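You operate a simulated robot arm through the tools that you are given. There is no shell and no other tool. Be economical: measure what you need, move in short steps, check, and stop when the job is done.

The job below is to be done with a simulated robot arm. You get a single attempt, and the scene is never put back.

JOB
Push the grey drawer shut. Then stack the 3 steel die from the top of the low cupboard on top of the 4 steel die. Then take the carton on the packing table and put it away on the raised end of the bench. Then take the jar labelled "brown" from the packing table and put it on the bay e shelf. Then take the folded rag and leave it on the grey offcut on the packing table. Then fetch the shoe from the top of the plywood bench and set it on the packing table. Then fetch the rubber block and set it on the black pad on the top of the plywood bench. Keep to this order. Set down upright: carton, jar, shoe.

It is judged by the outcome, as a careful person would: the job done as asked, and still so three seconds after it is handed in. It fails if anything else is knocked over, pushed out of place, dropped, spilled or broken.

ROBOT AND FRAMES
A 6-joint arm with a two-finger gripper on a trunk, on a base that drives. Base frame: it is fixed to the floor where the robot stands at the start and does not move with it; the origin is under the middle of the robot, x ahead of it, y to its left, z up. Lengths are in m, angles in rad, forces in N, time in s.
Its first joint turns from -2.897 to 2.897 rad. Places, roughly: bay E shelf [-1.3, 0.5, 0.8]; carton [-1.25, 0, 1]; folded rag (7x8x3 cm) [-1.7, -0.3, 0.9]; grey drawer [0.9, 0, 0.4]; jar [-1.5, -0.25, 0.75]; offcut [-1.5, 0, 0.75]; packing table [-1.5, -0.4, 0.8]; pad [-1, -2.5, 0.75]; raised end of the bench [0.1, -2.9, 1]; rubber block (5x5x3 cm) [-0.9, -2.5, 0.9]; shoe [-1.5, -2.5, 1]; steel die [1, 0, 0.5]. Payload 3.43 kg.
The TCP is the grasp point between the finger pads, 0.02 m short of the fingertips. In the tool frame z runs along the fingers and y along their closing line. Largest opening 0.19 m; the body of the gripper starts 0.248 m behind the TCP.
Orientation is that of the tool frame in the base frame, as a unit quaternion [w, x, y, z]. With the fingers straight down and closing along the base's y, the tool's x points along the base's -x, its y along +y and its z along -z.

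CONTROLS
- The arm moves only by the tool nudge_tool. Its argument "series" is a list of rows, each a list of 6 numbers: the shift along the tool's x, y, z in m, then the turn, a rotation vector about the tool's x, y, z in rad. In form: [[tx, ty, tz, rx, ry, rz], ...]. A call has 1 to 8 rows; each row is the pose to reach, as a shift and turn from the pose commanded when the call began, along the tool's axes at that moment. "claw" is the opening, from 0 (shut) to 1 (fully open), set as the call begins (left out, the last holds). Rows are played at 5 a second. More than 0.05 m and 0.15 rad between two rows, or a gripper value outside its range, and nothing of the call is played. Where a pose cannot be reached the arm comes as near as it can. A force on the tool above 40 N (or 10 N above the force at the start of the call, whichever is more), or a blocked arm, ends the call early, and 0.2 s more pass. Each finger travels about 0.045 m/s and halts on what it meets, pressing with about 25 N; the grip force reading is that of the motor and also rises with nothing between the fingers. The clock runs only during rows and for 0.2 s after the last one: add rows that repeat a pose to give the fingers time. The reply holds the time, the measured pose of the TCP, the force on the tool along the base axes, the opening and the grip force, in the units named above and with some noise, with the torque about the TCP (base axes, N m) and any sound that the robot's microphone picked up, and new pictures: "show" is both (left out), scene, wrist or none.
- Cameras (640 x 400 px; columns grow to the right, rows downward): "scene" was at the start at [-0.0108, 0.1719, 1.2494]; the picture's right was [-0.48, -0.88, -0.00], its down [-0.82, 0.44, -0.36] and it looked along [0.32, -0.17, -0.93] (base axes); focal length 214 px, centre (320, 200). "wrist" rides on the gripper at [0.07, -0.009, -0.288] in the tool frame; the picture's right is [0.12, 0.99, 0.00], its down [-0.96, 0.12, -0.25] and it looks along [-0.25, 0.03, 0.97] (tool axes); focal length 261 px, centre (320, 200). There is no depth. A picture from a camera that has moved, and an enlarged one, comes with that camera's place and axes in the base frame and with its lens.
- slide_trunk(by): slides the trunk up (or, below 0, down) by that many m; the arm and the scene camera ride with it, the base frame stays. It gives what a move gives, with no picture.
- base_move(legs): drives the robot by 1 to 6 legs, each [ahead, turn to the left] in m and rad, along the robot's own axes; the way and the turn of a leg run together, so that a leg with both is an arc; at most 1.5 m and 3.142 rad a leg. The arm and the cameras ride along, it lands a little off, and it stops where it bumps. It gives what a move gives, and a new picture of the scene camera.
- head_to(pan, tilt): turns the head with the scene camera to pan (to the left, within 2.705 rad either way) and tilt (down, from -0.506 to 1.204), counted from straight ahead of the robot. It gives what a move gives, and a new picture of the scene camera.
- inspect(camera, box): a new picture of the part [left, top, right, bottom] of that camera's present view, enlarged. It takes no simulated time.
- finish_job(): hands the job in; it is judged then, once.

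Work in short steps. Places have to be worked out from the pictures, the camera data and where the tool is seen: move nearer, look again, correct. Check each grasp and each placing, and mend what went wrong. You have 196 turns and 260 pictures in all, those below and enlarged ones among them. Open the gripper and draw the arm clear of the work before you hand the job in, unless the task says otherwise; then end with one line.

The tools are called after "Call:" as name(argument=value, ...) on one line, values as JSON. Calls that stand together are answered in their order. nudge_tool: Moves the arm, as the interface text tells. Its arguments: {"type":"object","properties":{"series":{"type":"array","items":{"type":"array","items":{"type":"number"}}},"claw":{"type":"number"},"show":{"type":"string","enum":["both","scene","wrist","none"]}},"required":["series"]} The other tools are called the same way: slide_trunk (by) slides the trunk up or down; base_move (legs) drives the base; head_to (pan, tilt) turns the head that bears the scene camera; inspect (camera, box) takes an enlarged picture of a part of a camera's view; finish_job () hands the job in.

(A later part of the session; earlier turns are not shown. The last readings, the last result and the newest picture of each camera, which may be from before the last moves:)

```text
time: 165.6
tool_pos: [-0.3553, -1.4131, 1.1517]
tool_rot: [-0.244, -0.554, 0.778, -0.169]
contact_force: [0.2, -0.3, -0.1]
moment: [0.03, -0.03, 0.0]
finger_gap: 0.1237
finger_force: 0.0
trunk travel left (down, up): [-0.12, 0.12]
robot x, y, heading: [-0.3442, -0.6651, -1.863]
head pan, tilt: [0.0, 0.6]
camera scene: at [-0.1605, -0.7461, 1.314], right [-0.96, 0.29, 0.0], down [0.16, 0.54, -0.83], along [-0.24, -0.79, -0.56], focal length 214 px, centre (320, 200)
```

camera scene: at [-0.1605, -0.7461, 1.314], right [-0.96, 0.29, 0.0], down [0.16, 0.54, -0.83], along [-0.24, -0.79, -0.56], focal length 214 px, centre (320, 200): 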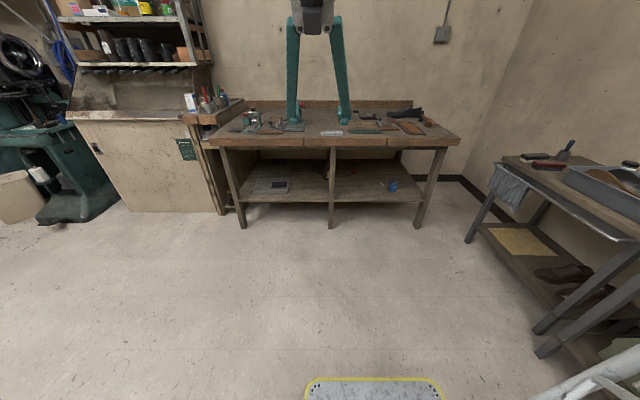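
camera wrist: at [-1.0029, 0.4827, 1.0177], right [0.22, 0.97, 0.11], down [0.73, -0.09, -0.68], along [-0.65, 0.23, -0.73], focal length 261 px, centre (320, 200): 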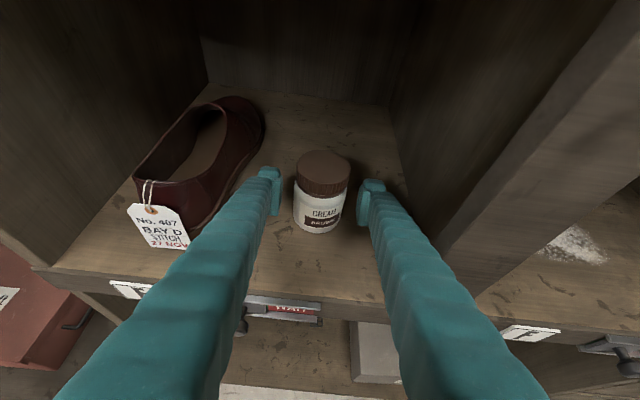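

Call:
base_move(legs=[[0, -1.554], [0.2, 0]])

Call:
inspect(camera="wrist", box=[0, 0, 640, 400])

```text
time: 171.2
tool_pos: [-1.2892, -0.6005, 1.1516]
tool_rot: [-0.292, 0.153, 0.943, 0.051]
contact_force: [0.4, 0.5, 0.2]
moment: [-0.02, 0.01, 0.02]
finger_gap: 0.1236
finger_force: 0.1
trunk travel left (down, up): [-0.12, 0.12]
robot x, y, heading: [-0.5356, -0.6059, 2.861]
head pan, tilt: [0.0, 0.6]
camera scene: at [-0.6201, -0.7891, 1.314], right [0.28, 0.96, 0.0], down [0.54, -0.16, -0.83], along [-0.79, 0.23, -0.56], focal length 214 px, centre (320, 200)
```

scene: 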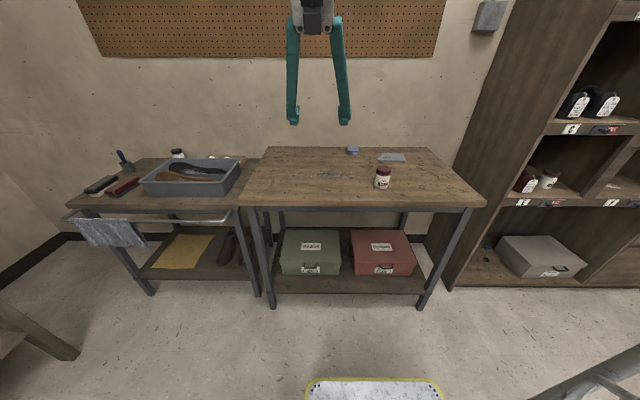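

```text
1.00 times, centred on (320, 200) of wrist (not enlarged: the box is as wide or as high as the picture)
camera zoom: at [-1.1936, -0.6429, 1.4283], right [0.22, 0.97, 0.07], down [0.92, -0.19, -0.34], along [-0.32, 0.14, -0.94], focal length 261 px, centre (320, 200)
```

zoom: 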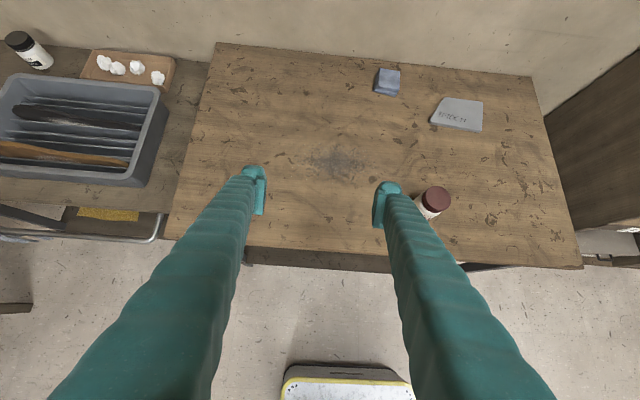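

Call:
inspect(camera="wrist", box=[350, 50, 510, 150])

```text
4.00 times, centred on (430, 100) of wrist
camera zoom: at [-1.1936, -0.6429, 1.4283], right [0.22, 0.97, 0.07], down [0.92, -0.19, -0.34], along [-0.32, 0.14, -0.94], focal length 1043 px, centre (-120, 600)
```

zoom: 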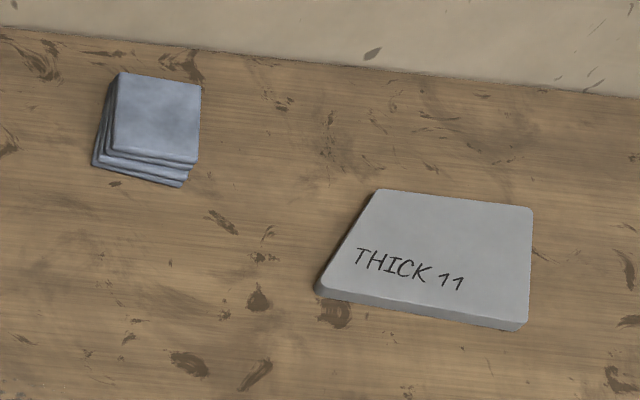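

Rag centre ≈ (-1.685, -0.295), offcut centre ≈ (-1.557, -0.119). I drive 0.22 m closer and hover over the rag.

Call:
base_move(legs=[[0.22, 0]])

Call:
nudge_tool(series=[[0.0135, 0.0214, 0.0383, 0, 0, 0], [0.0271, 0.0428, 0.0766, 0, 0, 0], [0.0406, 0.0642, 0.1149, 0, 0, 0], [0.0542, 0.0856, 0.1532, 0, 0, 0], [0.0677, 0.1069, 0.1915, 0, 0, 0], [0.0812, 0.1283, 0.2298, 0, 0, 0], [0.0948, 0.1497, 0.2681, 0, 0, 0], [0.1083, 0.1711, 0.3064, 0, 0, 0]], show="wrist")

```text
time: 172.8
tool_pos: [-1.4981, -0.5404, 1.1506]
tool_rot: [-0.292, 0.153, 0.943, 0.051]
contact_force: [-0.1, 0.1, -0.1]
moment: [-0.02, 0.0, -0.03]
finger_gap: 0.1234
finger_force: 0.0
trunk travel left (down, up): [-0.12, 0.12]
robot x, y, heading: [-0.746, -0.5451, 2.863]
head pan, tilt: [0.0, 0.6]
camera scene: at [-0.8288, -0.7291, 1.314], right [0.28, 0.96, 0.0], down [0.54, -0.16, -0.83], along [-0.79, 0.23, -0.56], focal length 214 px, centre (320, 200)
```

scene: 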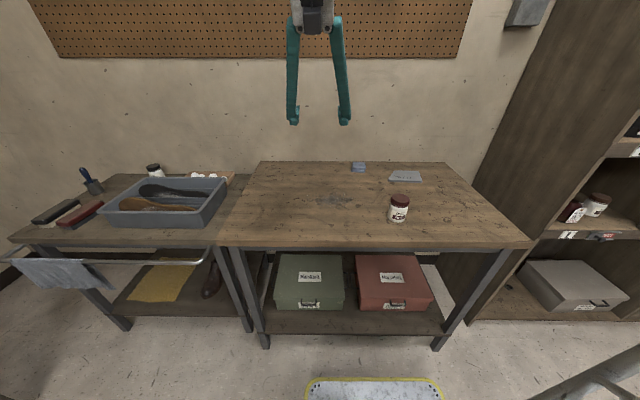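

```text
time: 174.6
tool_pos: [-1.689, -0.2948, 0.9659]
tool_rot: [-0.292, 0.153, 0.943, 0.052]
contact_force: [0.3, -0.5, 0.2]
moment: [0.07, 0.02, -0.03]
finger_gap: 0.1235
finger_force: 0.1
trunk travel left (down, up): [-0.12, 0.12]
robot x, y, heading: [-0.7511, -0.5476, 2.862]
head pan, tilt: [0.0, 0.6]
camera wrist: at [-1.5935, -0.3393, 1.2428], right [0.22, 0.97, 0.07], down [0.92, -0.18, -0.34], along [-0.32, 0.14, -0.94], focal length 261 px, centre (320, 200)
```

wrist: 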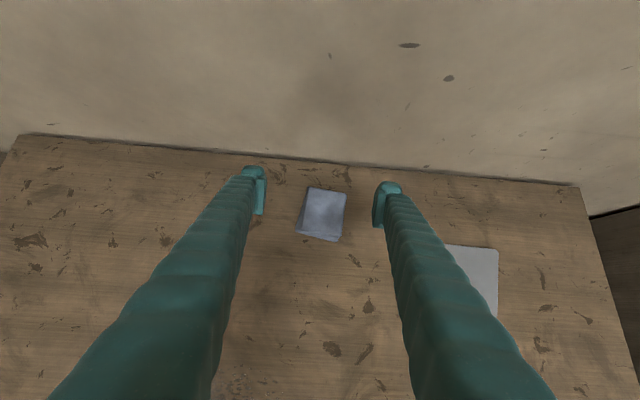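

The rag is centred; I descend the last 8 cm.

Call:
nudge_tool(series=[[-0.0083, 0.0093, 0.0187, 0, 0, 0], [-0.0166, 0.0093, 0.0373, 0, 0, 0], [-0.0249, 0.0093, 0.056, 0, 0, 0], [-0.0331, 0.0093, 0.0745, 0, 0, 0]], show="wrist")

Call:
inspect(camera="wrist", box=[230, 140, 410, 252])

```text
time: 175.6
tool_pos: [-1.7033, -0.2845, 0.8801]
tool_rot: [-0.292, 0.152, 0.943, 0.05]
contact_force: [0.0, 0.3, -0.2]
moment: [0.03, 0.02, 0.05]
finger_gap: 0.1235
finger_force: 0.1
trunk travel left (down, up): [-0.12, 0.12]
robot x, y, heading: [-0.7473, -0.5479, 2.865]
head pan, tilt: [0.0, 0.6]
camera wrist: at [-1.6073, -0.3269, 1.1562], right [0.22, 0.97, 0.07], down [0.92, -0.19, -0.34], along [-0.32, 0.14, -0.94], focal length 261 px, centre (320, 200)
```

wrist: 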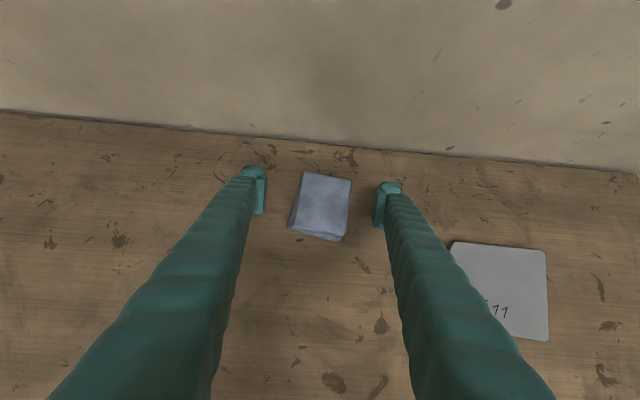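

```text
3.56 times, centred on (320, 196) of wrist
camera zoom: at [-1.6073, -0.3269, 1.1562], right [0.22, 0.97, 0.07], down [0.92, -0.19, -0.34], along [-0.32, 0.14, -0.94], focal length 927 px, centre (320, 214)
```

zoom: 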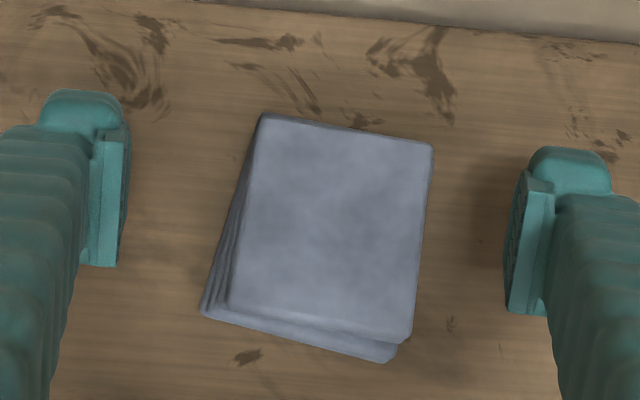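

Fingers flank the rag. I close on it.

Call:
nudge_tool(series=[[0, 0, 0, 0, 0, 0], [0, 0, 0, 0, 0, 0], [0, 0, 0, 0, 0, 0], [0, 0, 0, 0, 0, 0], [0, 0, 0, 0, 0, 0], [0, 0, 0, 0, 0, 0]], claw=0.2, show="wrist")

```text
time: 177.0
tool_pos: [-1.7037, -0.2845, 0.8791]
tool_rot: [-0.293, 0.153, 0.943, 0.051]
contact_force: [-0.2, 0.0, -0.8]
moment: [0.02, -0.02, -0.03]
finger_gap: 0.0668
finger_force: 24.6
trunk travel left (down, up): [-0.12, 0.12]
robot x, y, heading: [-0.7444, -0.5436, 2.865]
head pan, tilt: [0.0, 0.6]
camera wrist: at [-1.6076, -0.3268, 1.1562], right [0.22, 0.97, 0.07], down [0.92, -0.19, -0.34], along [-0.32, 0.14, -0.94], focal length 261 px, centre (320, 200)
```

wrist: 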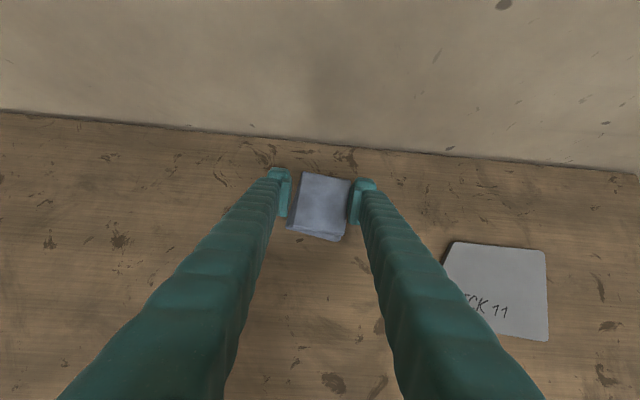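

Rag gripped (67 mm). I lift 8 cm and carry it over the offcut.

Call:
nudge_tool(series=[[0.0226, 0, -0.033, 0, 0, 0], [0.0453, 0, -0.066, 0, 0, 0], [0.0326, 0.0411, -0.0743, 0, 0, 0], [0.02, 0.0821, -0.0827, 0, 0, 0], [0.0073, 0.1232, -0.091, 0, 0, 0], [-0.0053, 0.1642, -0.0994, 0, 0, 0], [-0.018, 0.2053, -0.1077, 0, 0, 0]], show="wrist")

Call:
inspect(camera="scene", box=[330, 130, 470, 220])

```text
time: 178.6
tool_pos: [-1.5884, -0.1713, 0.9404]
tool_rot: [-0.291, 0.189, 0.932, 0.101]
contact_force: [-0.6, 0.0, -0.9]
moment: [0.02, -0.02, -0.05]
finger_gap: 0.0666
finger_force: 24.6
out of reach, approached as far as the arm can: row 3, 4, 5, 6, 7
trunk travel left (down, up): [-0.12, 0.12]
robot x, y, heading: [-0.75, -0.5459, 2.859]
head pan, tilt: [0.0, 0.6]
camera wrist: at [-1.5007, -0.2447, 1.214], right [0.32, 0.94, 0.15], down [0.9, -0.25, -0.35], along [-0.29, 0.24, -0.93], focal length 261 px, centre (320, 200)
```

wrist: 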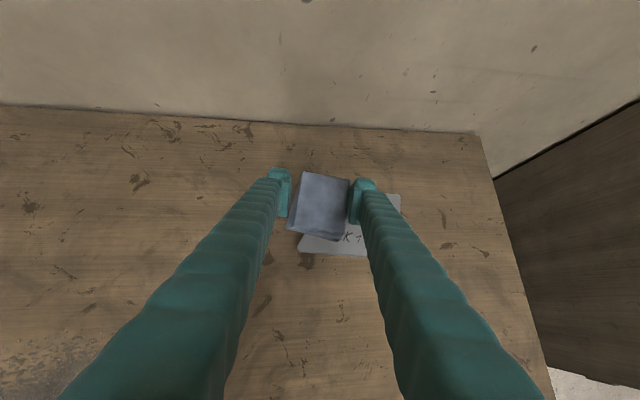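

```text
4.44 times, centred on (400, 175) of scene
camera zoom: at [-0.8291, -0.7291, 1.314], right [0.28, 0.96, 0.0], down [0.54, -0.16, -0.82], along [-0.79, 0.23, -0.57], focal length 953 px, centre (-36, 311)
```

zoom: 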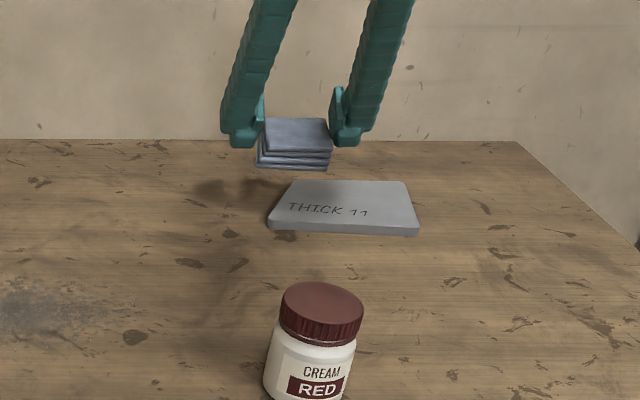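

The arm couldn't keep that yaw off to the side, and rolled a bit. I realign the tool yaw with the arm's azimuth (2.66 rad) while moving over the offcut.

Call:
nudge_tool(series=[[0, 0.022, 0.001, 0.016, -0.012, 0.045], [0.0, 0.044, 0.002, 0.032, -0.024, 0.091], [0.0003, 0.0666, 0.003, 0.032, -0.024, 0.091], [0.0003, 0.0666, 0.003, 0.032, -0.024, 0.091]], show="wrist")

Call:
inspect(camera="scene", box=[330, 130, 470, 220])

```text
time: 179.6
tool_pos: [-1.5741, -0.1274, 0.9428]
tool_rot: [-0.287, 0.242, 0.923, 0.09]
contact_force: [-0.4, 0.1, -0.1]
moment: [-0.01, -0.02, -0.03]
finger_gap: 0.0663
finger_force: 24.8
out of reach, approached as far as the arm can: row 1, 2, 3, 4
trunk travel left (down, up): [-0.12, 0.12]
robot x, y, heading: [-0.7477, -0.5443, 2.867]
head pan, tilt: [0.0, 0.6]
camera wrist: at [-1.4896, -0.1935, 1.2198], right [0.41, 0.91, 0.09], down [0.87, -0.35, -0.34], along [-0.28, 0.22, -0.93], focal length 261 px, centre (320, 200)
```

wrist: 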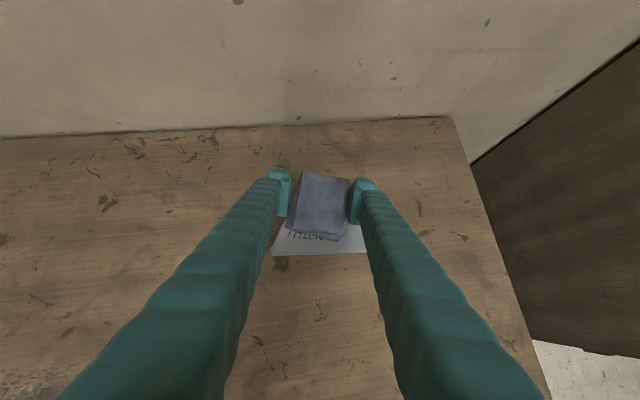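

```text
4.44 times, centred on (400, 175) of scene
camera zoom: at [-0.8288, -0.729, 1.314], right [0.28, 0.96, 0.0], down [0.54, -0.16, -0.83], along [-0.79, 0.23, -0.56], focal length 953 px, centre (-36, 311)
```

zoom: 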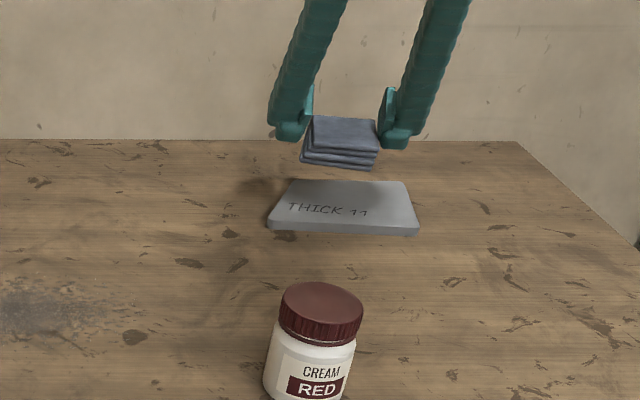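

Only about 2 cm to the right is missing; I get that by a tiny base turn.

Call:
base_move(legs=[[0, -0.022]])

Call:
inspect(camera="wrist", box=[220, 120, 420, 270])

```text
time: 180.4
tool_pos: [-1.5647, -0.1086, 0.9432]
tool_rot: [-0.285, 0.251, 0.92, 0.093]
contact_force: [0.4, 0.4, -0.5]
moment: [-0.01, 0.01, -0.04]
finger_gap: 0.0664
finger_force: 25.4
trunk travel left (down, up): [-0.12, 0.12]
robot x, y, heading: [-0.7435, -0.5528, 2.842]
head pan, tilt: [0.0, 0.6]
camera scene: at [-0.833, -0.7271, 1.314], right [0.3, 0.95, 0.0], down [0.54, -0.17, -0.83], along [-0.79, 0.25, -0.56], focal length 214 px, centre (320, 200)
```

scene: 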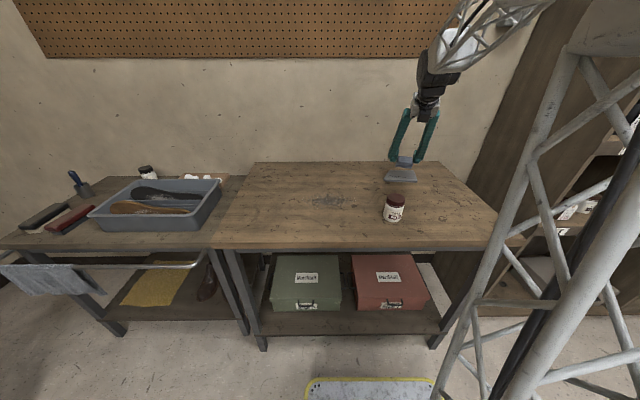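

```text
2.67 times, centred on (320, 195) of wrist
camera zoom: at [-1.4814, -0.1766, 1.2196], right [0.43, 0.9, 0.09], down [0.86, -0.37, -0.34], along [-0.27, 0.23, -0.93], focal length 695 px, centre (320, 213)
```

zoom: 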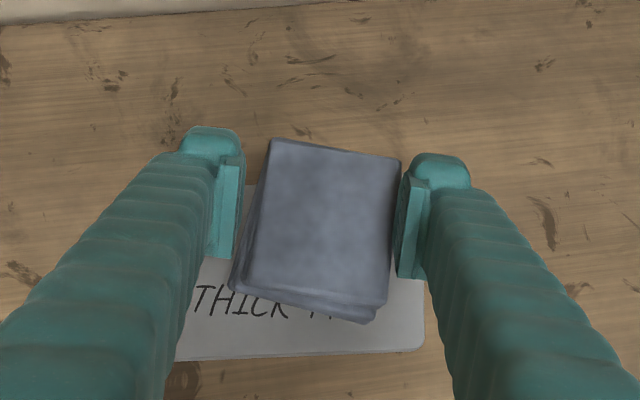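

The rag projects right on the offcut's centre. I lower 4.5 cm.

Call:
nudge_tool(series=[[-0.0086, 0, 0.0123, 0, 0, 0], [-0.0171, -0.001, 0.0246, 0, 0, 0], [-0.0257, -0.001, 0.0368, 0, 0, 0]], show="none")

Call:
inspect(camera="scene", box=[360, 140, 440, 190])

```text
time: 181.2
tool_pos: [-1.5626, -0.109, 0.8999]
tool_rot: [-0.284, 0.251, 0.921, 0.092]
contact_force: [0.2, 0.4, 0.0]
moment: [0.01, 0.02, -0.04]
finger_gap: 0.0663
finger_force: 25.0
trunk travel left (down, up): [-0.12, 0.12]
robot x, y, heading: [-0.7446, -0.5444, 2.839]
head pan, tilt: [0.0, 0.6]
```

```text
8.00 times, centred on (400, 165) of scene
camera zoom: at [-0.8329, -0.7271, 1.314], right [0.3, 0.95, 0.0], down [0.54, -0.17, -0.83], along [-0.79, 0.25, -0.56], focal length 1716 px, centre (-320, 480)
```

zoom: 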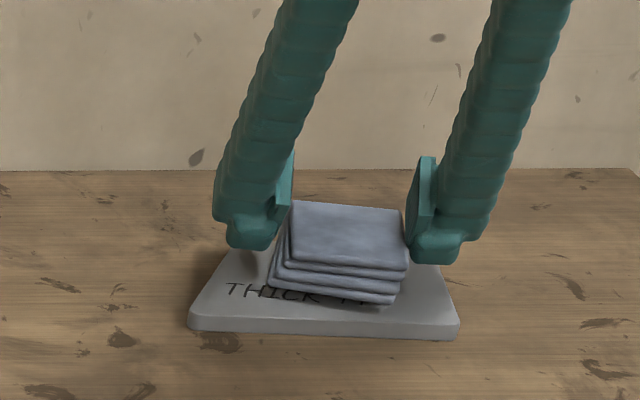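

Just above it; I shift 1 cm toward the robot for centring and lower to contact.

Call:
nudge_tool(series=[[-0.0082, 0, -0.0057, 0, 0, 0], [-0.011, 0, -0.0016, 0, 0, 0], [-0.0135, 0, 0.0017, 0, 0, 0]], show="none")

Call:
inspect(camera="scene", box=[360, 140, 440, 190])

```text
time: 182.0
tool_pos: [-1.5555, -0.1141, 0.8921]
tool_rot: [-0.286, 0.252, 0.92, 0.092]
contact_force: [0.0, -1.1, 11.1]
moment: [-0.57, -0.09, 0.0]
finger_gap: 0.066
finger_force: 24.8
trunk travel left (down, up): [-0.12, 0.12]
robot x, y, heading: [-0.7444, -0.5458, 2.843]
head pan, tilt: [0.0, 0.6]
```

```text
8.00 times, centred on (400, 165) of scene
camera zoom: at [-0.8327, -0.7273, 1.3143], right [0.3, 0.95, 0.0], down [0.54, -0.17, -0.83], along [-0.79, 0.25, -0.56], focal length 1716 px, centre (-320, 480)
```

zoom: 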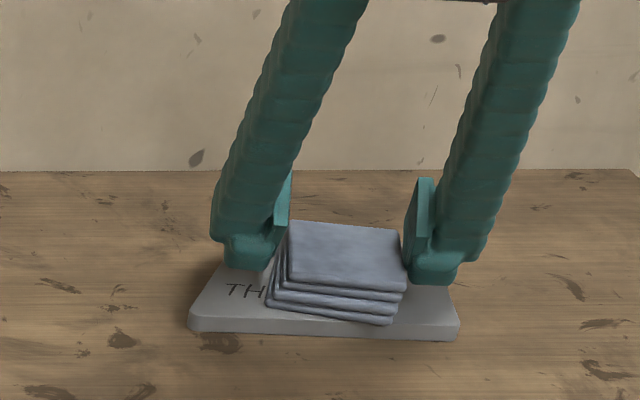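

The front corner is now right at the offcut's edge; I raise a hair, move 8 mm back, and set down again.

Call:
nudge_tool(series=[[0.0029, 0, -0.0041, 0, 0, 0], [0.0095, 0, 0.0005, 0, 0, 0], [0.0066, 0, 0.0046, 0, 0, 0], [0.0062, 0, 0.0052, 0, 0, 0]], show="none")

Call:
inspect(camera="scene", box=[360, 140, 440, 190])

```text
time: 183.0
tool_pos: [-1.5623, -0.1093, 0.8914]
tool_rot: [-0.286, 0.252, 0.92, 0.093]
contact_force: [1.1, -0.9, 10.3]
moment: [-0.46, -0.05, 0.03]
finger_gap: 0.066
finger_force: 24.6
trunk travel left (down, up): [-0.12, 0.12]
robot x, y, heading: [-0.745, -0.5438, 2.842]
head pan, tilt: [0.0, 0.6]
```

```text
8.00 times, centred on (400, 165) of scene
camera zoom: at [-0.8326, -0.7273, 1.3142], right [0.3, 0.95, 0.0], down [0.54, -0.17, -0.83], along [-0.79, 0.25, -0.56], focal length 1716 px, centre (-320, 480)
```

zoom: 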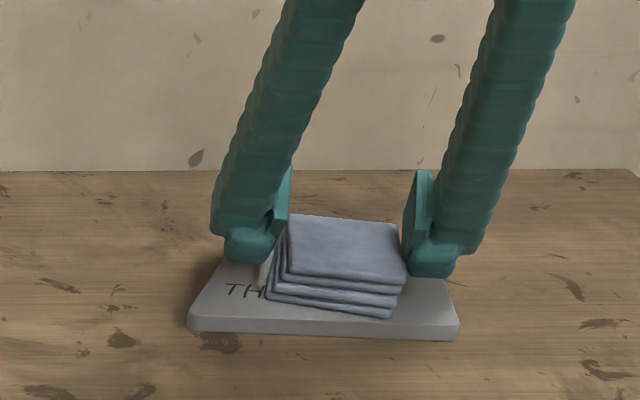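

Good. I open and rise.

Call:
nudge_tool(series=[[0.0006, 0, -0.0008, 0, 0, 0], [0.0006, 0, -0.0008, 0, 0, 0], [0.0006, 0, -0.0008, 0, 0, 0], [0.0234, 0, -0.0336, 0, 0, 0], [0.0462, 0, -0.0664, 0, 0, 0], [0.069, 0, -0.099, 0, 0, 0]], claw=0.5, show="wrist")

Call:
inspect(camera="scene", box=[360, 140, 440, 190])

```text
time: 184.4
tool_pos: [-1.5651, -0.1107, 1.0072]
tool_rot: [-0.284, 0.254, 0.919, 0.096]
contact_force: [0.6, 0.1, -0.7]
moment: [-0.02, -0.03, -0.02]
finger_gap: 0.095
finger_force: 0.0
trunk travel left (down, up): [-0.12, 0.12]
robot x, y, heading: [-0.748, -0.5479, 2.845]
head pan, tilt: [0.0, 0.6]
camera wrist: at [-1.4822, -0.18, 1.2832], right [0.43, 0.9, 0.1], down [0.86, -0.38, -0.34], along [-0.27, 0.23, -0.93], focal length 261 px, centre (320, 200)
```

wrist: 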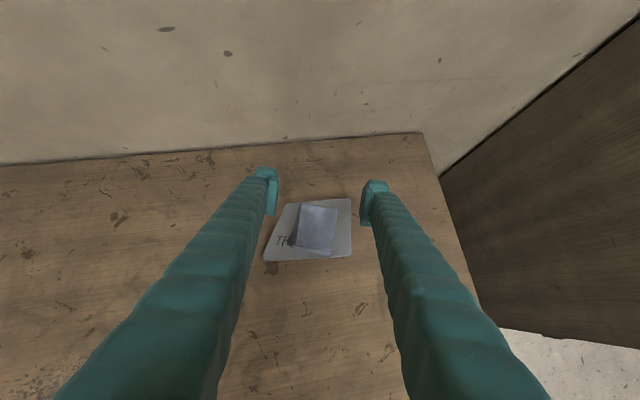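

```text
8.00 times, centred on (400, 165) of scene
camera zoom: at [-0.8332, -0.7269, 1.314], right [0.3, 0.95, 0.0], down [0.54, -0.17, -0.82], along [-0.79, 0.25, -0.57], focal length 1716 px, centre (-320, 480)
```

zoom: 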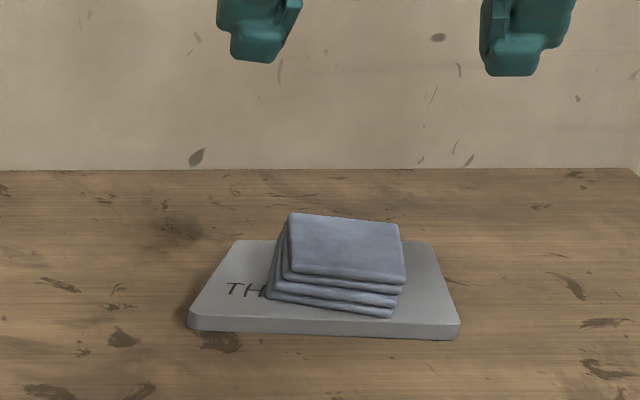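

Rag rests on the offcut. Now the shoe: I raise and un-pitch the arm, back off, and turn to the plywood bench.

Call:
nudge_tool(series=[[0.0171, 0, -0.0246, 0, 0, 0], [0.0342, 0, -0.0491, 0, -0.1, 0], [0.0513, 0, -0.0737, 0, -0.2, 0], [0.0684, 0, -0.0983, 0, -0.3, 0], [0.0855, 0, -0.1228, 0, -0.4, 0], [0.0855, 0, -0.1228, 0, -0.5, 0], [0.0855, 0, -0.1228, 0, -0.57, 0]], show="none")

Call:
base_move(legs=[[-0.5, 0], [0, 1.57]])

Call:
inspect(camera="scene", box=[200, 80, 500, 180])

```text
time: 186.0
tool_pos: [-1.5758, -0.1452, 1.1623]
tool_rot: [-0.015, 0.291, 0.957, 0.02]
contact_force: [0.7, -0.3, 1.0]
moment: [0.12, 0.29, 0.02]
finger_gap: 0.0948
finger_force: 0.0
out of reach, approached as far as the arm can: row 2, 3, 4, 5, 6, 7
trunk travel left (down, up): [-0.12, 0.12]
robot x, y, heading: [-0.751, -0.5486, 2.841]
head pan, tilt: [0.0, 0.6]
```

```text
time: 192.8
tool_pos: [-0.7109, -1.5083, 1.1606]
tool_rot: [-0.024, -0.452, 0.892, 0.004]
contact_force: [0.9, -0.3, 0.3]
moment: [0.01, -0.02, 0.02]
finger_gap: 0.0952
finger_force: 0.1
trunk travel left (down, up): [-0.12, 0.12]
robot x, y, heading: [-0.2727, -0.6941, -1.916]
head pan, tilt: [0.0, 0.6]
camera scene: at [-0.0965, -0.7883, 1.314], right [-0.94, 0.34, 0.0], down [0.19, 0.53, -0.83], along [-0.28, -0.78, -0.56], focal length 214 px, centre (320, 200)
```

scene: 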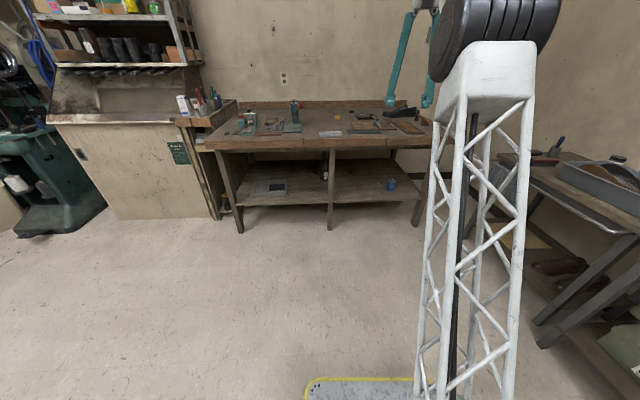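

```text
2.13 times, centred on (350, 130) of scene
camera zoom: at [-0.0965, -0.7883, 1.314], right [-0.94, 0.34, 0.0], down [0.19, 0.53, -0.83], along [-0.28, -0.78, -0.56], focal length 458 px, centre (256, 349)
```

zoom: 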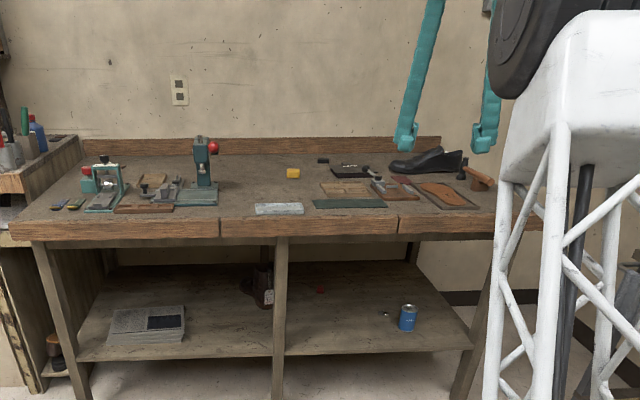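

The black shoe is at the right rear of the bench (≈(-1.53, -2.5)). I drive to a staging spot in front of the bench's right half.

Call:
base_move(legs=[[0, -0.36], [0.85, 0], [0, 0.43]])

Call:
inspect(camera="wrist", box=[0, 0, 640, 400])

```text
time: 199.8
tool_pos: [-1.2387, -2.1725, 1.1594]
tool_rot: [-0.025, -0.472, 0.881, 0.003]
contact_force: [0.2, 0.4, -0.1]
moment: [0.04, 0.03, -0.01]
finger_gap: 0.095
finger_force: 0.0
trunk travel left (down, up): [-0.12, 0.12]
robot x, y, heading: [-0.8382, -1.3412, -1.87]
head pan, tilt: [0.0, 0.6]
camera scene: at [-0.6555, -1.4277, 1.314], right [-0.95, 0.3, 0.0], down [0.17, 0.54, -0.83], along [-0.25, -0.79, -0.57], focal length 214 px, centre (320, 200)
```

scene: 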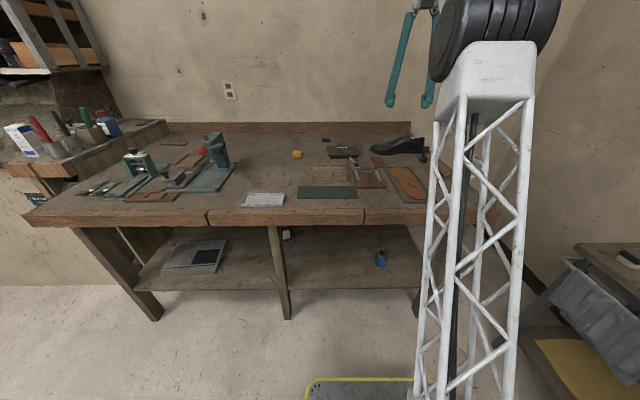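

```text
1.00 times, centred on (320, 200) of wrist (not enlarged: the box is as wide or as high as the picture)
camera zoom: at [-1.2563, -2.2304, 1.4495], right [-0.89, 0.45, 0.03], down [0.45, 0.87, 0.21], along [0.07, 0.2, -0.98], focal length 261 px, centre (320, 200)
```

zoom: 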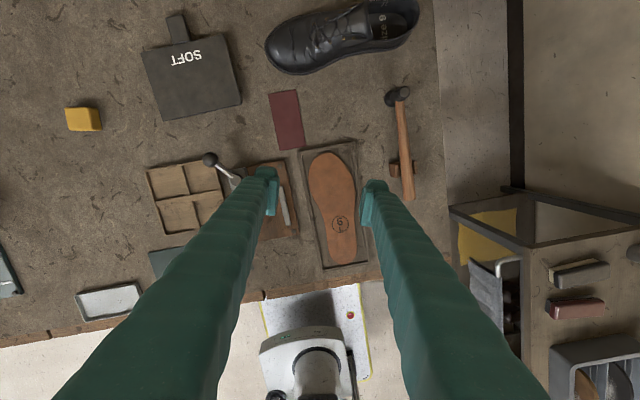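

Call:
inspect(camera="scene", box=[280, 120, 440, 220])

Call:
inspect(camera="wrist", box=[50, 0, 260, 131])

Call:
inspect(camera="wrist", box=[240, 0, 450, 131])

```text
4.00 times, centred on (360, 170) of scene
camera zoom: at [-0.6555, -1.4277, 1.314], right [-0.95, 0.3, 0.0], down [0.17, 0.54, -0.83], along [-0.25, -0.79, -0.57], focal length 858 px, centre (160, 320)
```

zoom: 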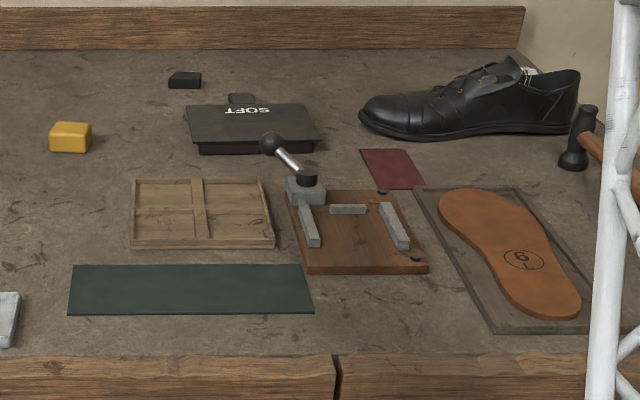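

```text
3.05 times, centred on (155, 66) of wrist
camera zoom: at [-1.2563, -2.2304, 1.4495], right [-0.89, 0.45, 0.03], down [0.45, 0.87, 0.21], along [0.07, 0.2, -0.98], focal length 794 px, centre (823, 610)
```

zoom: 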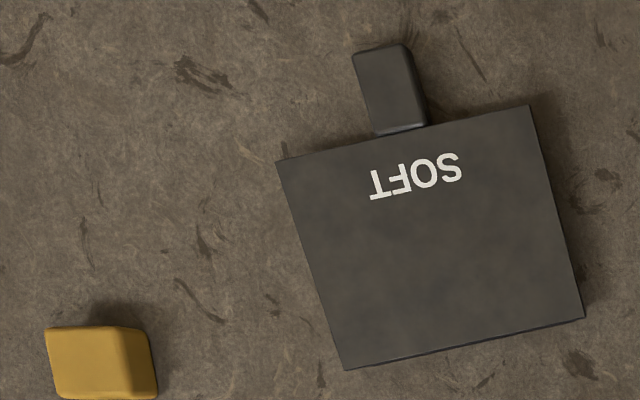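

```text
3.05 times, centred on (345, 66) of wrist
camera zoom: at [-1.2563, -2.2304, 1.4495], right [-0.89, 0.45, 0.03], down [0.45, 0.87, 0.21], along [0.07, 0.2, -0.98], focal length 794 px, centre (244, 610)
```

zoom: 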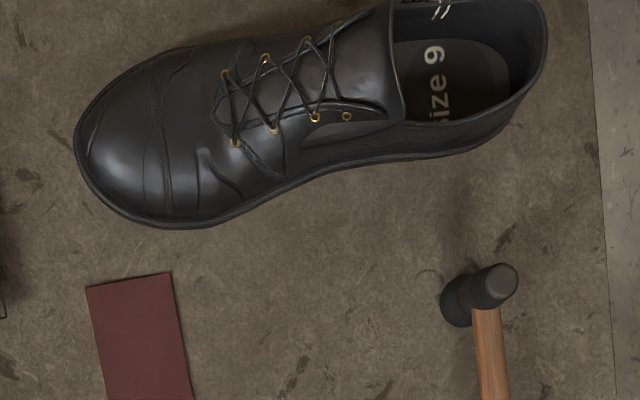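

Bench top z≈0.85. The shoe (length ≈0.295 m) is centred about (-1.397, -2.39), axis nearly parallel to the bench edge. The yellow block matches the given rubber-block place; the "SOFT" pad is the black pad. I move the base closer and turn the tool to close across the shoe.

Call:
base_move(legs=[[0, -0.417], [0.277, 0], [0, 0.417]])

Call:
nudge_tool(series=[[0, 0, 0, 0, 0, 0.14], [0, 0, 0, 0, 0, 0.28], [0, 0, 0, 0, 0, 0.42], [0, 0, 0, 0, 0, 0.56], [0, 0, 0, 0, 0, 0.7], [0, 0, 0, 0, 0, 0.84], [0, 0, 0, 0, 0, 0.98], [0, 0, 0, 0, 0, 1.12]], claw=0.8, show="none")

```text
time: 204.4
tool_pos: [-1.4171, -2.3847, 1.1605]
tool_rot: [-0.025, -0.474, 0.88, 0.003]
contact_force: [0.0, 0.1, -0.8]
moment: [0.01, 0.0, -0.02]
finger_gap: 0.0951
finger_force: 0.1
trunk travel left (down, up): [-0.12, 0.12]
robot x, y, heading: [-1.0219, -1.5529, -1.868]
head pan, tilt: [0.0, 0.6]
camera scene: at [-0.8393, -1.6368, 1.314], right [-0.96, 0.29, 0.0], down [0.17, 0.54, -0.83], along [-0.24, -0.79, -0.57], focal length 214 px, centre (320, 200)
```

scene: 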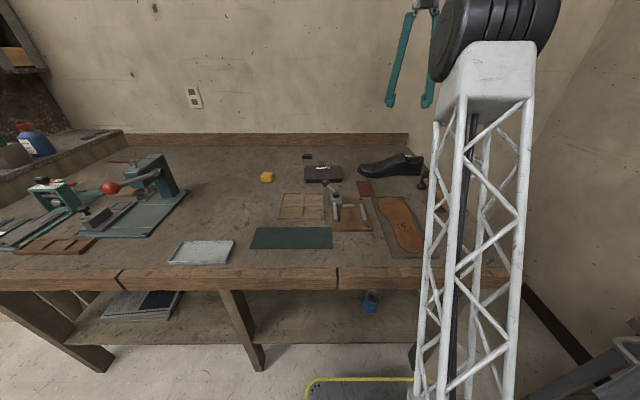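

```text
time: 206.2
tool_pos: [-1.4168, -2.3855, 1.1599]
tool_rot: [-0.024, 0.066, 0.997, -0.011]
contact_force: [1.4, -0.2, 0.2]
moment: [-0.03, 0.01, -0.02]
finger_gap: 0.1518
finger_force: 0.0
trunk travel left (down, up): [-0.12, 0.12]
robot x, y, heading: [-1.0161, -1.5546, -1.872]
head pan, tilt: [0.0, 0.6]
```

Call:
nudge_tool(series=[[0, 0, 0, -0.015, -0.022, 0.11], [0, 0, 0, -0.03, -0.044, 0.22], [0, 0, 0, -0.03, -0.044, 0.22]], show="wrist")

```text
time: 207.0
tool_pos: [-1.4167, -2.385, 1.159]
tool_rot: [0.001, 0.176, 0.984, 0.001]
contact_force: [-0.3, 0.1, 0.0]
moment: [0.03, 0.02, -0.01]
finger_gap: 0.1521
finger_force: 0.0
trunk travel left (down, up): [-0.12, 0.12]
robot x, y, heading: [-1.0246, -1.5515, -1.868]
head pan, tilt: [0.0, 0.6]
camera wrist: at [-1.4865, -2.369, 1.446], right [0.23, 0.97, 0.0], down [0.94, -0.22, 0.25], along [0.24, -0.06, -0.97], focal length 261 px, centre (320, 200)
```

wrist: 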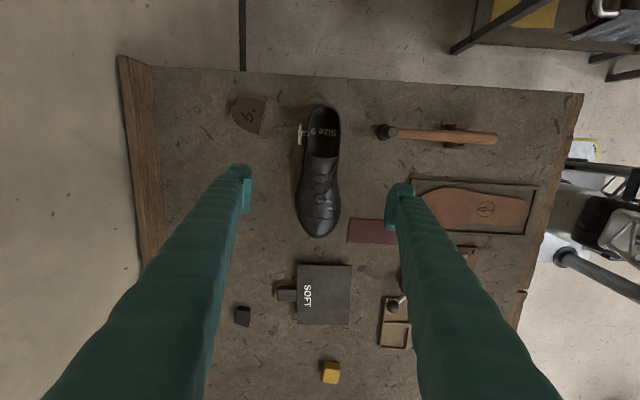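

The shoe is squarely seen: centre (-1.392, -2.39), axis at 2.91 rad. I align yaw and descend in two stages.

Call:
nudge_tool(series=[[-0.0126, 0.002, 0.03, 0, 0, -0.062], [-0.0252, 0.004, 0.06, 0, 0, -0.124], [-0.0252, 0.004, 0.105, 0, 0, -0.124], [-0.0252, 0.004, 0.15, 0, 0, -0.124]], show="wrist")

```text
time: 208.0
tool_pos: [-1.3905, -2.3872, 1.0085]
tool_rot: [0.001, 0.113, 0.994, 0.0]
contact_force: [0.7, 0.3, -0.8]
moment: [-0.08, 0.01, 0.01]
finger_gap: 0.1523
finger_force: 0.0
trunk travel left (down, up): [-0.12, 0.12]
robot x, y, heading: [-1.023, -1.5517, -1.863]
head pan, tilt: [0.0, 0.6]
camera wrist: at [-1.4617, -2.3797, 1.296], right [0.11, 0.99, 0.0], down [0.96, -0.1, 0.25], along [0.25, -0.03, -0.97], focal length 261 px, centre (320, 200)
```

wrist: 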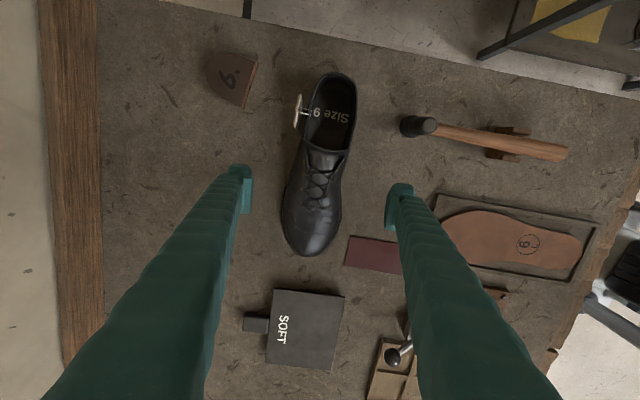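

Call:
nudge_tool(series=[[0.004, -0.005, 0.038, 0, 0, 0], [0.008, -0.005, 0.076, 0, 0, 0], [0.008, -0.005, 0.113, 0, 0, 0]], show="wrist")

Call:
inspect(camera="scene", box=[330, 120, 450, 210])

```text
time: 208.8
tool_pos: [-1.3987, -2.3915, 0.8949]
tool_rot: [0.001, 0.114, 0.994, -0.001]
contact_force: [-1.0, 0.0, 0.9]
moment: [-0.07, 0.04, 0.01]
finger_gap: 0.152
finger_force: 0.1
trunk travel left (down, up): [-0.12, 0.12]
robot x, y, heading: [-1.0226, -1.5525, -1.869]
head pan, tilt: [0.0, 0.6]
camera wrist: at [-1.4694, -2.3843, 1.1826], right [0.11, 0.99, 0.0], down [0.96, -0.1, 0.25], along [0.25, -0.03, -0.97], focal length 261 px, centre (320, 200)
```

wrist: 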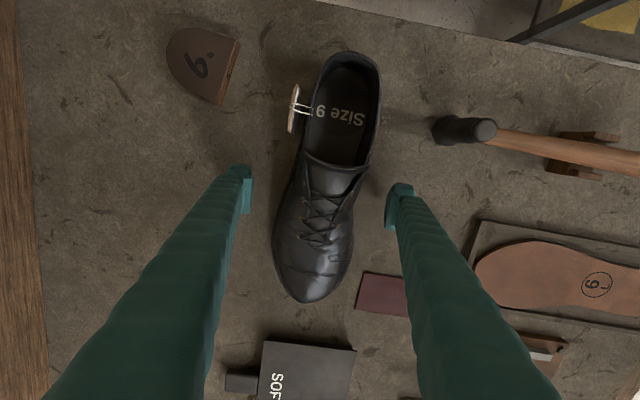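

```text
4.44 times, centred on (390, 165) of scene
camera zoom: at [-0.8392, -1.6366, 1.3141], right [-0.96, 0.29, 0.0], down [0.17, 0.54, -0.83], along [-0.24, -0.79, -0.56], focal length 953 px, centre (9, 356)
```

zoom: 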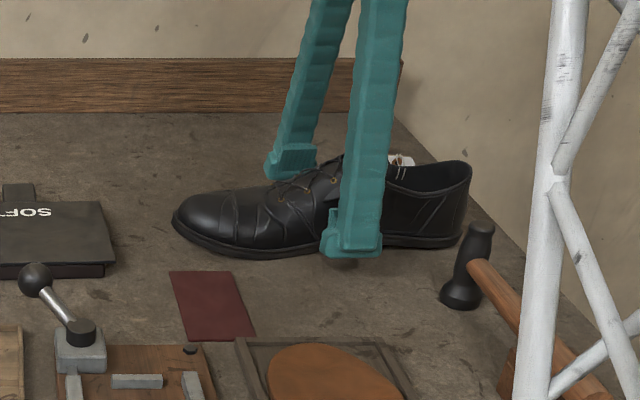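

Fingers straddle the shoe's mid. I close.

Call:
nudge_tool(series=[[0, 0, 0, 0, 0, 0], [0, 0, 0, 0, 0, 0], [0, 0, 0, 0, 0, 0], [0, 0, 0, 0, 0, 0], [0, 0, 0, 0, 0, 0], [0, 0, 0, 0, 0, 0], [0, 0, 0, 0, 0, 0]], claw=0.1, show="wrist")

```text
time: 210.4
tool_pos: [-1.3978, -2.3919, 0.8949]
tool_rot: [0.001, 0.113, 0.994, 0.001]
contact_force: [1.5, 1.5, 0.2]
moment: [-0.11, 0.01, 0.07]
finger_gap: 0.0785
finger_force: 24.4
trunk travel left (down, up): [-0.12, 0.12]
robot x, y, heading: [-1.0228, -1.5509, -1.866]
head pan, tilt: [0.0, 0.6]
camera wrist: at [-1.4695, -2.3845, 1.1824], right [0.11, 0.99, 0.0], down [0.96, -0.1, 0.25], along [0.25, -0.03, -0.97], focal length 261 px, centre (320, 200)
```

wrist: 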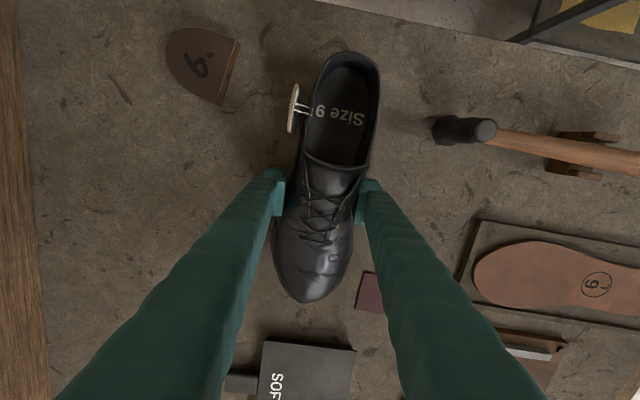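

Gripped at 78 mm. I lift slightly and check that it holds level.

Call:
nudge_tool(series=[[0, 0, -0.03, 0, 0, 0], [0, 0, -0.07, 0, 0, 0], [0, 0, -0.11, 0, 0, 0], [0, 0, -0.155, 0, 0, 0], [0, 0, -0.2, 0, 0, 0]], show="scene")

Call:
inspect(camera="scene", box=[330, 60, 450, 160])

```text
time: 211.6
tool_pos: [-1.4009, -2.3948, 1.0992]
tool_rot: [0.0, 0.113, 0.994, 0.001]
contact_force: [-0.3, -0.2, -3.3]
moment: [0.05, 0.02, 0.0]
finger_gap: 0.0781
finger_force: 25.1
trunk travel left (down, up): [-0.12, 0.12]
robot x, y, heading: [-1.0217, -1.552, -1.869]
head pan, tilt: [0.0, 0.6]
camera scene: at [-0.8394, -1.637, 1.3139], right [-0.96, 0.29, 0.0], down [0.17, 0.54, -0.82], along [-0.24, -0.79, -0.57], focal length 214 px, centre (320, 200)
```

scene: 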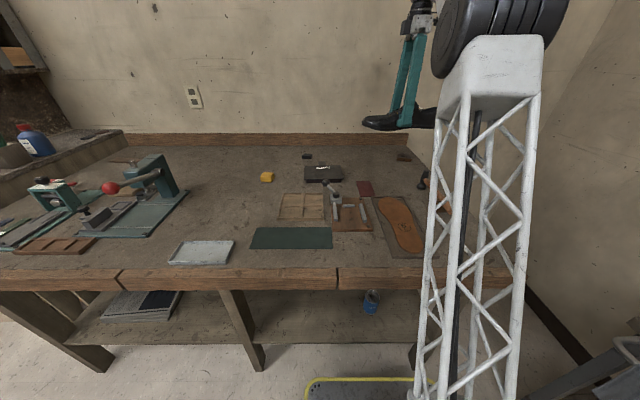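

```text
4.00 times, centred on (390, 110) of scene
camera zoom: at [-0.8394, -1.637, 1.3139], right [-0.96, 0.29, 0.0], down [0.17, 0.54, -0.82], along [-0.24, -0.79, -0.57], focal length 858 px, centre (40, 560)
```

zoom: 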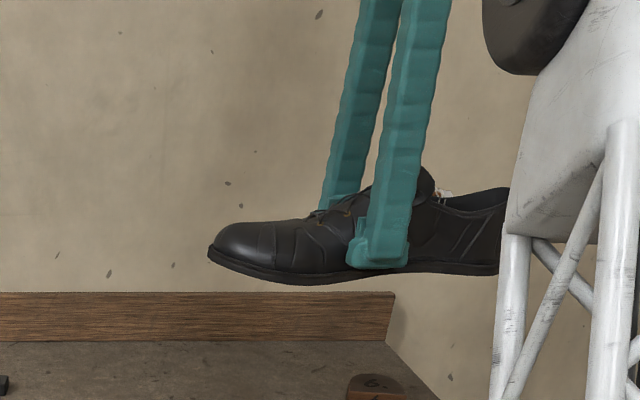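

The shoe hangs level. I swing out, back off, and turn to the packing table's free left half.

Call:
base_move(legs=[[0, -0.324], [-0.81, 0], [0, -1.225]])

Call:
inspect(camera="wrist", box=[0, 0, 640, 400])

```text
time: 220.1
tool_pos: [-1.3975, -0.5364, 1.0988]
tool_rot: [0.001, 0.774, 0.633, 0.0]
contact_force: [-0.9, 0.5, -3.1]
moment: [0.06, -0.01, 0.01]
finger_gap: 0.0768
finger_force: 25.2
trunk travel left (down, up): [-0.12, 0.12]
robot x, y, heading: [-0.5398, -0.8927, 2.873]
head pan, tilt: [0.0, 0.6]
camera scene: at [-0.6235, -1.0765, 1.314], right [0.27, 0.96, 0.0], down [0.54, -0.15, -0.82], along [-0.8, 0.22, -0.57], focal length 214 px, centre (320, 200)
```

scene: 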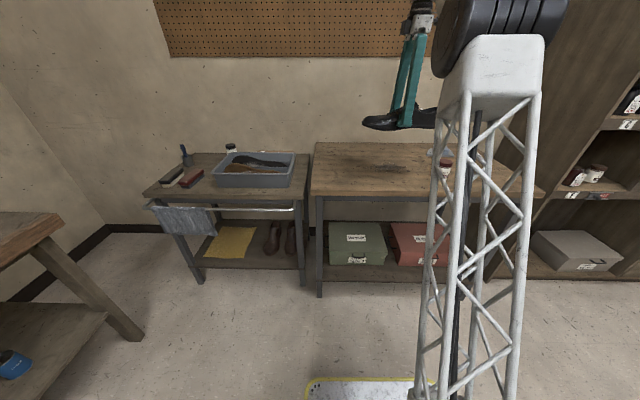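

```text
1.00 times, centred on (320, 200) of wrist (not enlarged: the box is as wide or as high as the picture)
camera zoom: at [-1.3912, -0.4645, 1.3863], right [1.0, -0.08, 0.0], down [-0.08, -0.97, 0.25], along [-0.02, -0.25, -0.97], focal length 261 px, centre (320, 200)
```

zoom: 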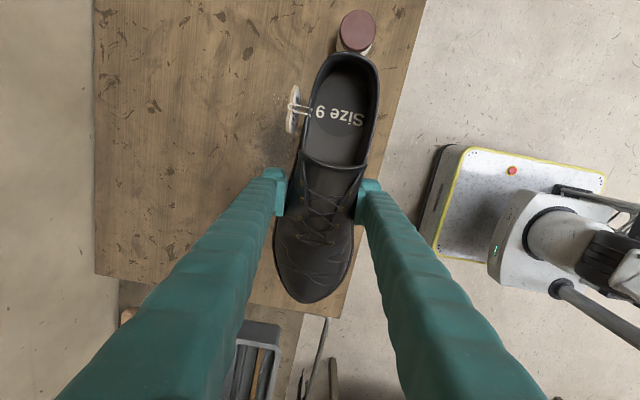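

Call:
base_move(legs=[[0.13, 0]])

Call:
nudge_tool(series=[[0, 0, 0.04, 0, 0, 0], [0, 0, 0.08, 0, 0, 0], [0, 0, 0.12, 0, 0, 0], [0, 0, 0.16, 0, 0, 0]], show="wrist")

Call:
inspect(camera="scene", box=[300, 100, 480, 220])

```text
time: 221.4
tool_pos: [-1.5177, -0.4991, 1.0992]
tool_rot: [0.002, 0.775, 0.632, 0.0]
contact_force: [-0.8, -0.4, -4.2]
moment: [0.05, 0.03, -0.01]
finger_gap: 0.0769
finger_force: 24.7
trunk travel left (down, up): [-0.12, 0.12]
robot x, y, heading: [-0.6636, -0.8585, 2.869]
head pan, tilt: [0.0, 0.6]
camera scene: at [-0.7462, -1.0424, 1.314], right [0.27, 0.96, 0.0], down [0.54, -0.15, -0.82], along [-0.79, 0.22, -0.57], focal length 214 px, centre (320, 200)
```

scene: 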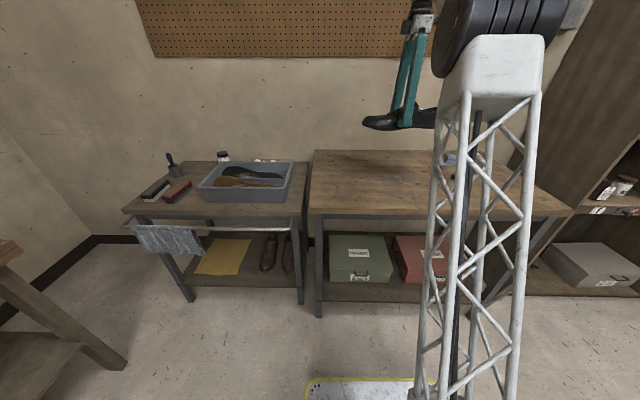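

```text
time: 222.4
tool_pos: [-1.5223, -0.5, 0.9389]
tool_rot: [0.0, 0.775, 0.632, 0.0]
contact_force: [0.0, 0.3, -2.6]
moment: [0.07, 0.05, 0.0]
finger_gap: 0.0768
finger_force: 25.1
trunk travel left (down, up): [-0.12, 0.12]
robot x, y, heading: [-0.6662, -0.8599, 2.868]
head pan, tilt: [0.0, 0.6]
camera wrist: at [-1.5162, -0.429, 1.2258], right [1.0, -0.08, 0.0], down [-0.08, -0.97, 0.25], along [-0.02, -0.25, -0.97], focal length 261 px, centre (320, 200)
```

wrist: 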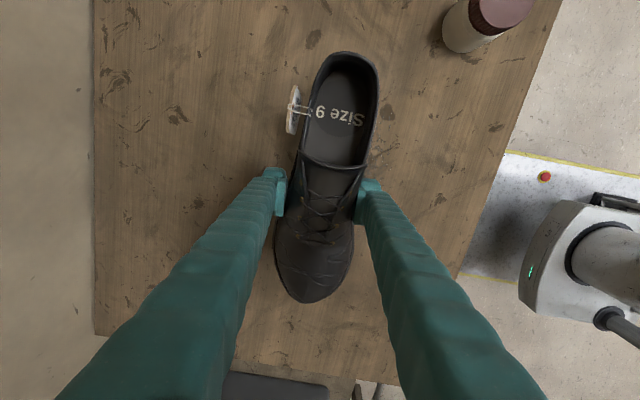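

```text
3.33 times, centred on (390, 160) of scene
camera zoom: at [-0.7461, -1.0424, 1.314], right [0.27, 0.96, 0.0], down [0.54, -0.15, -0.83], along [-0.79, 0.22, -0.56], focal length 715 px, centre (87, 333)
```

zoom: 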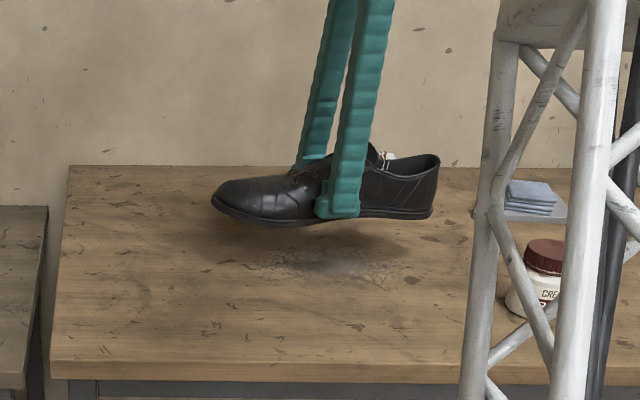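

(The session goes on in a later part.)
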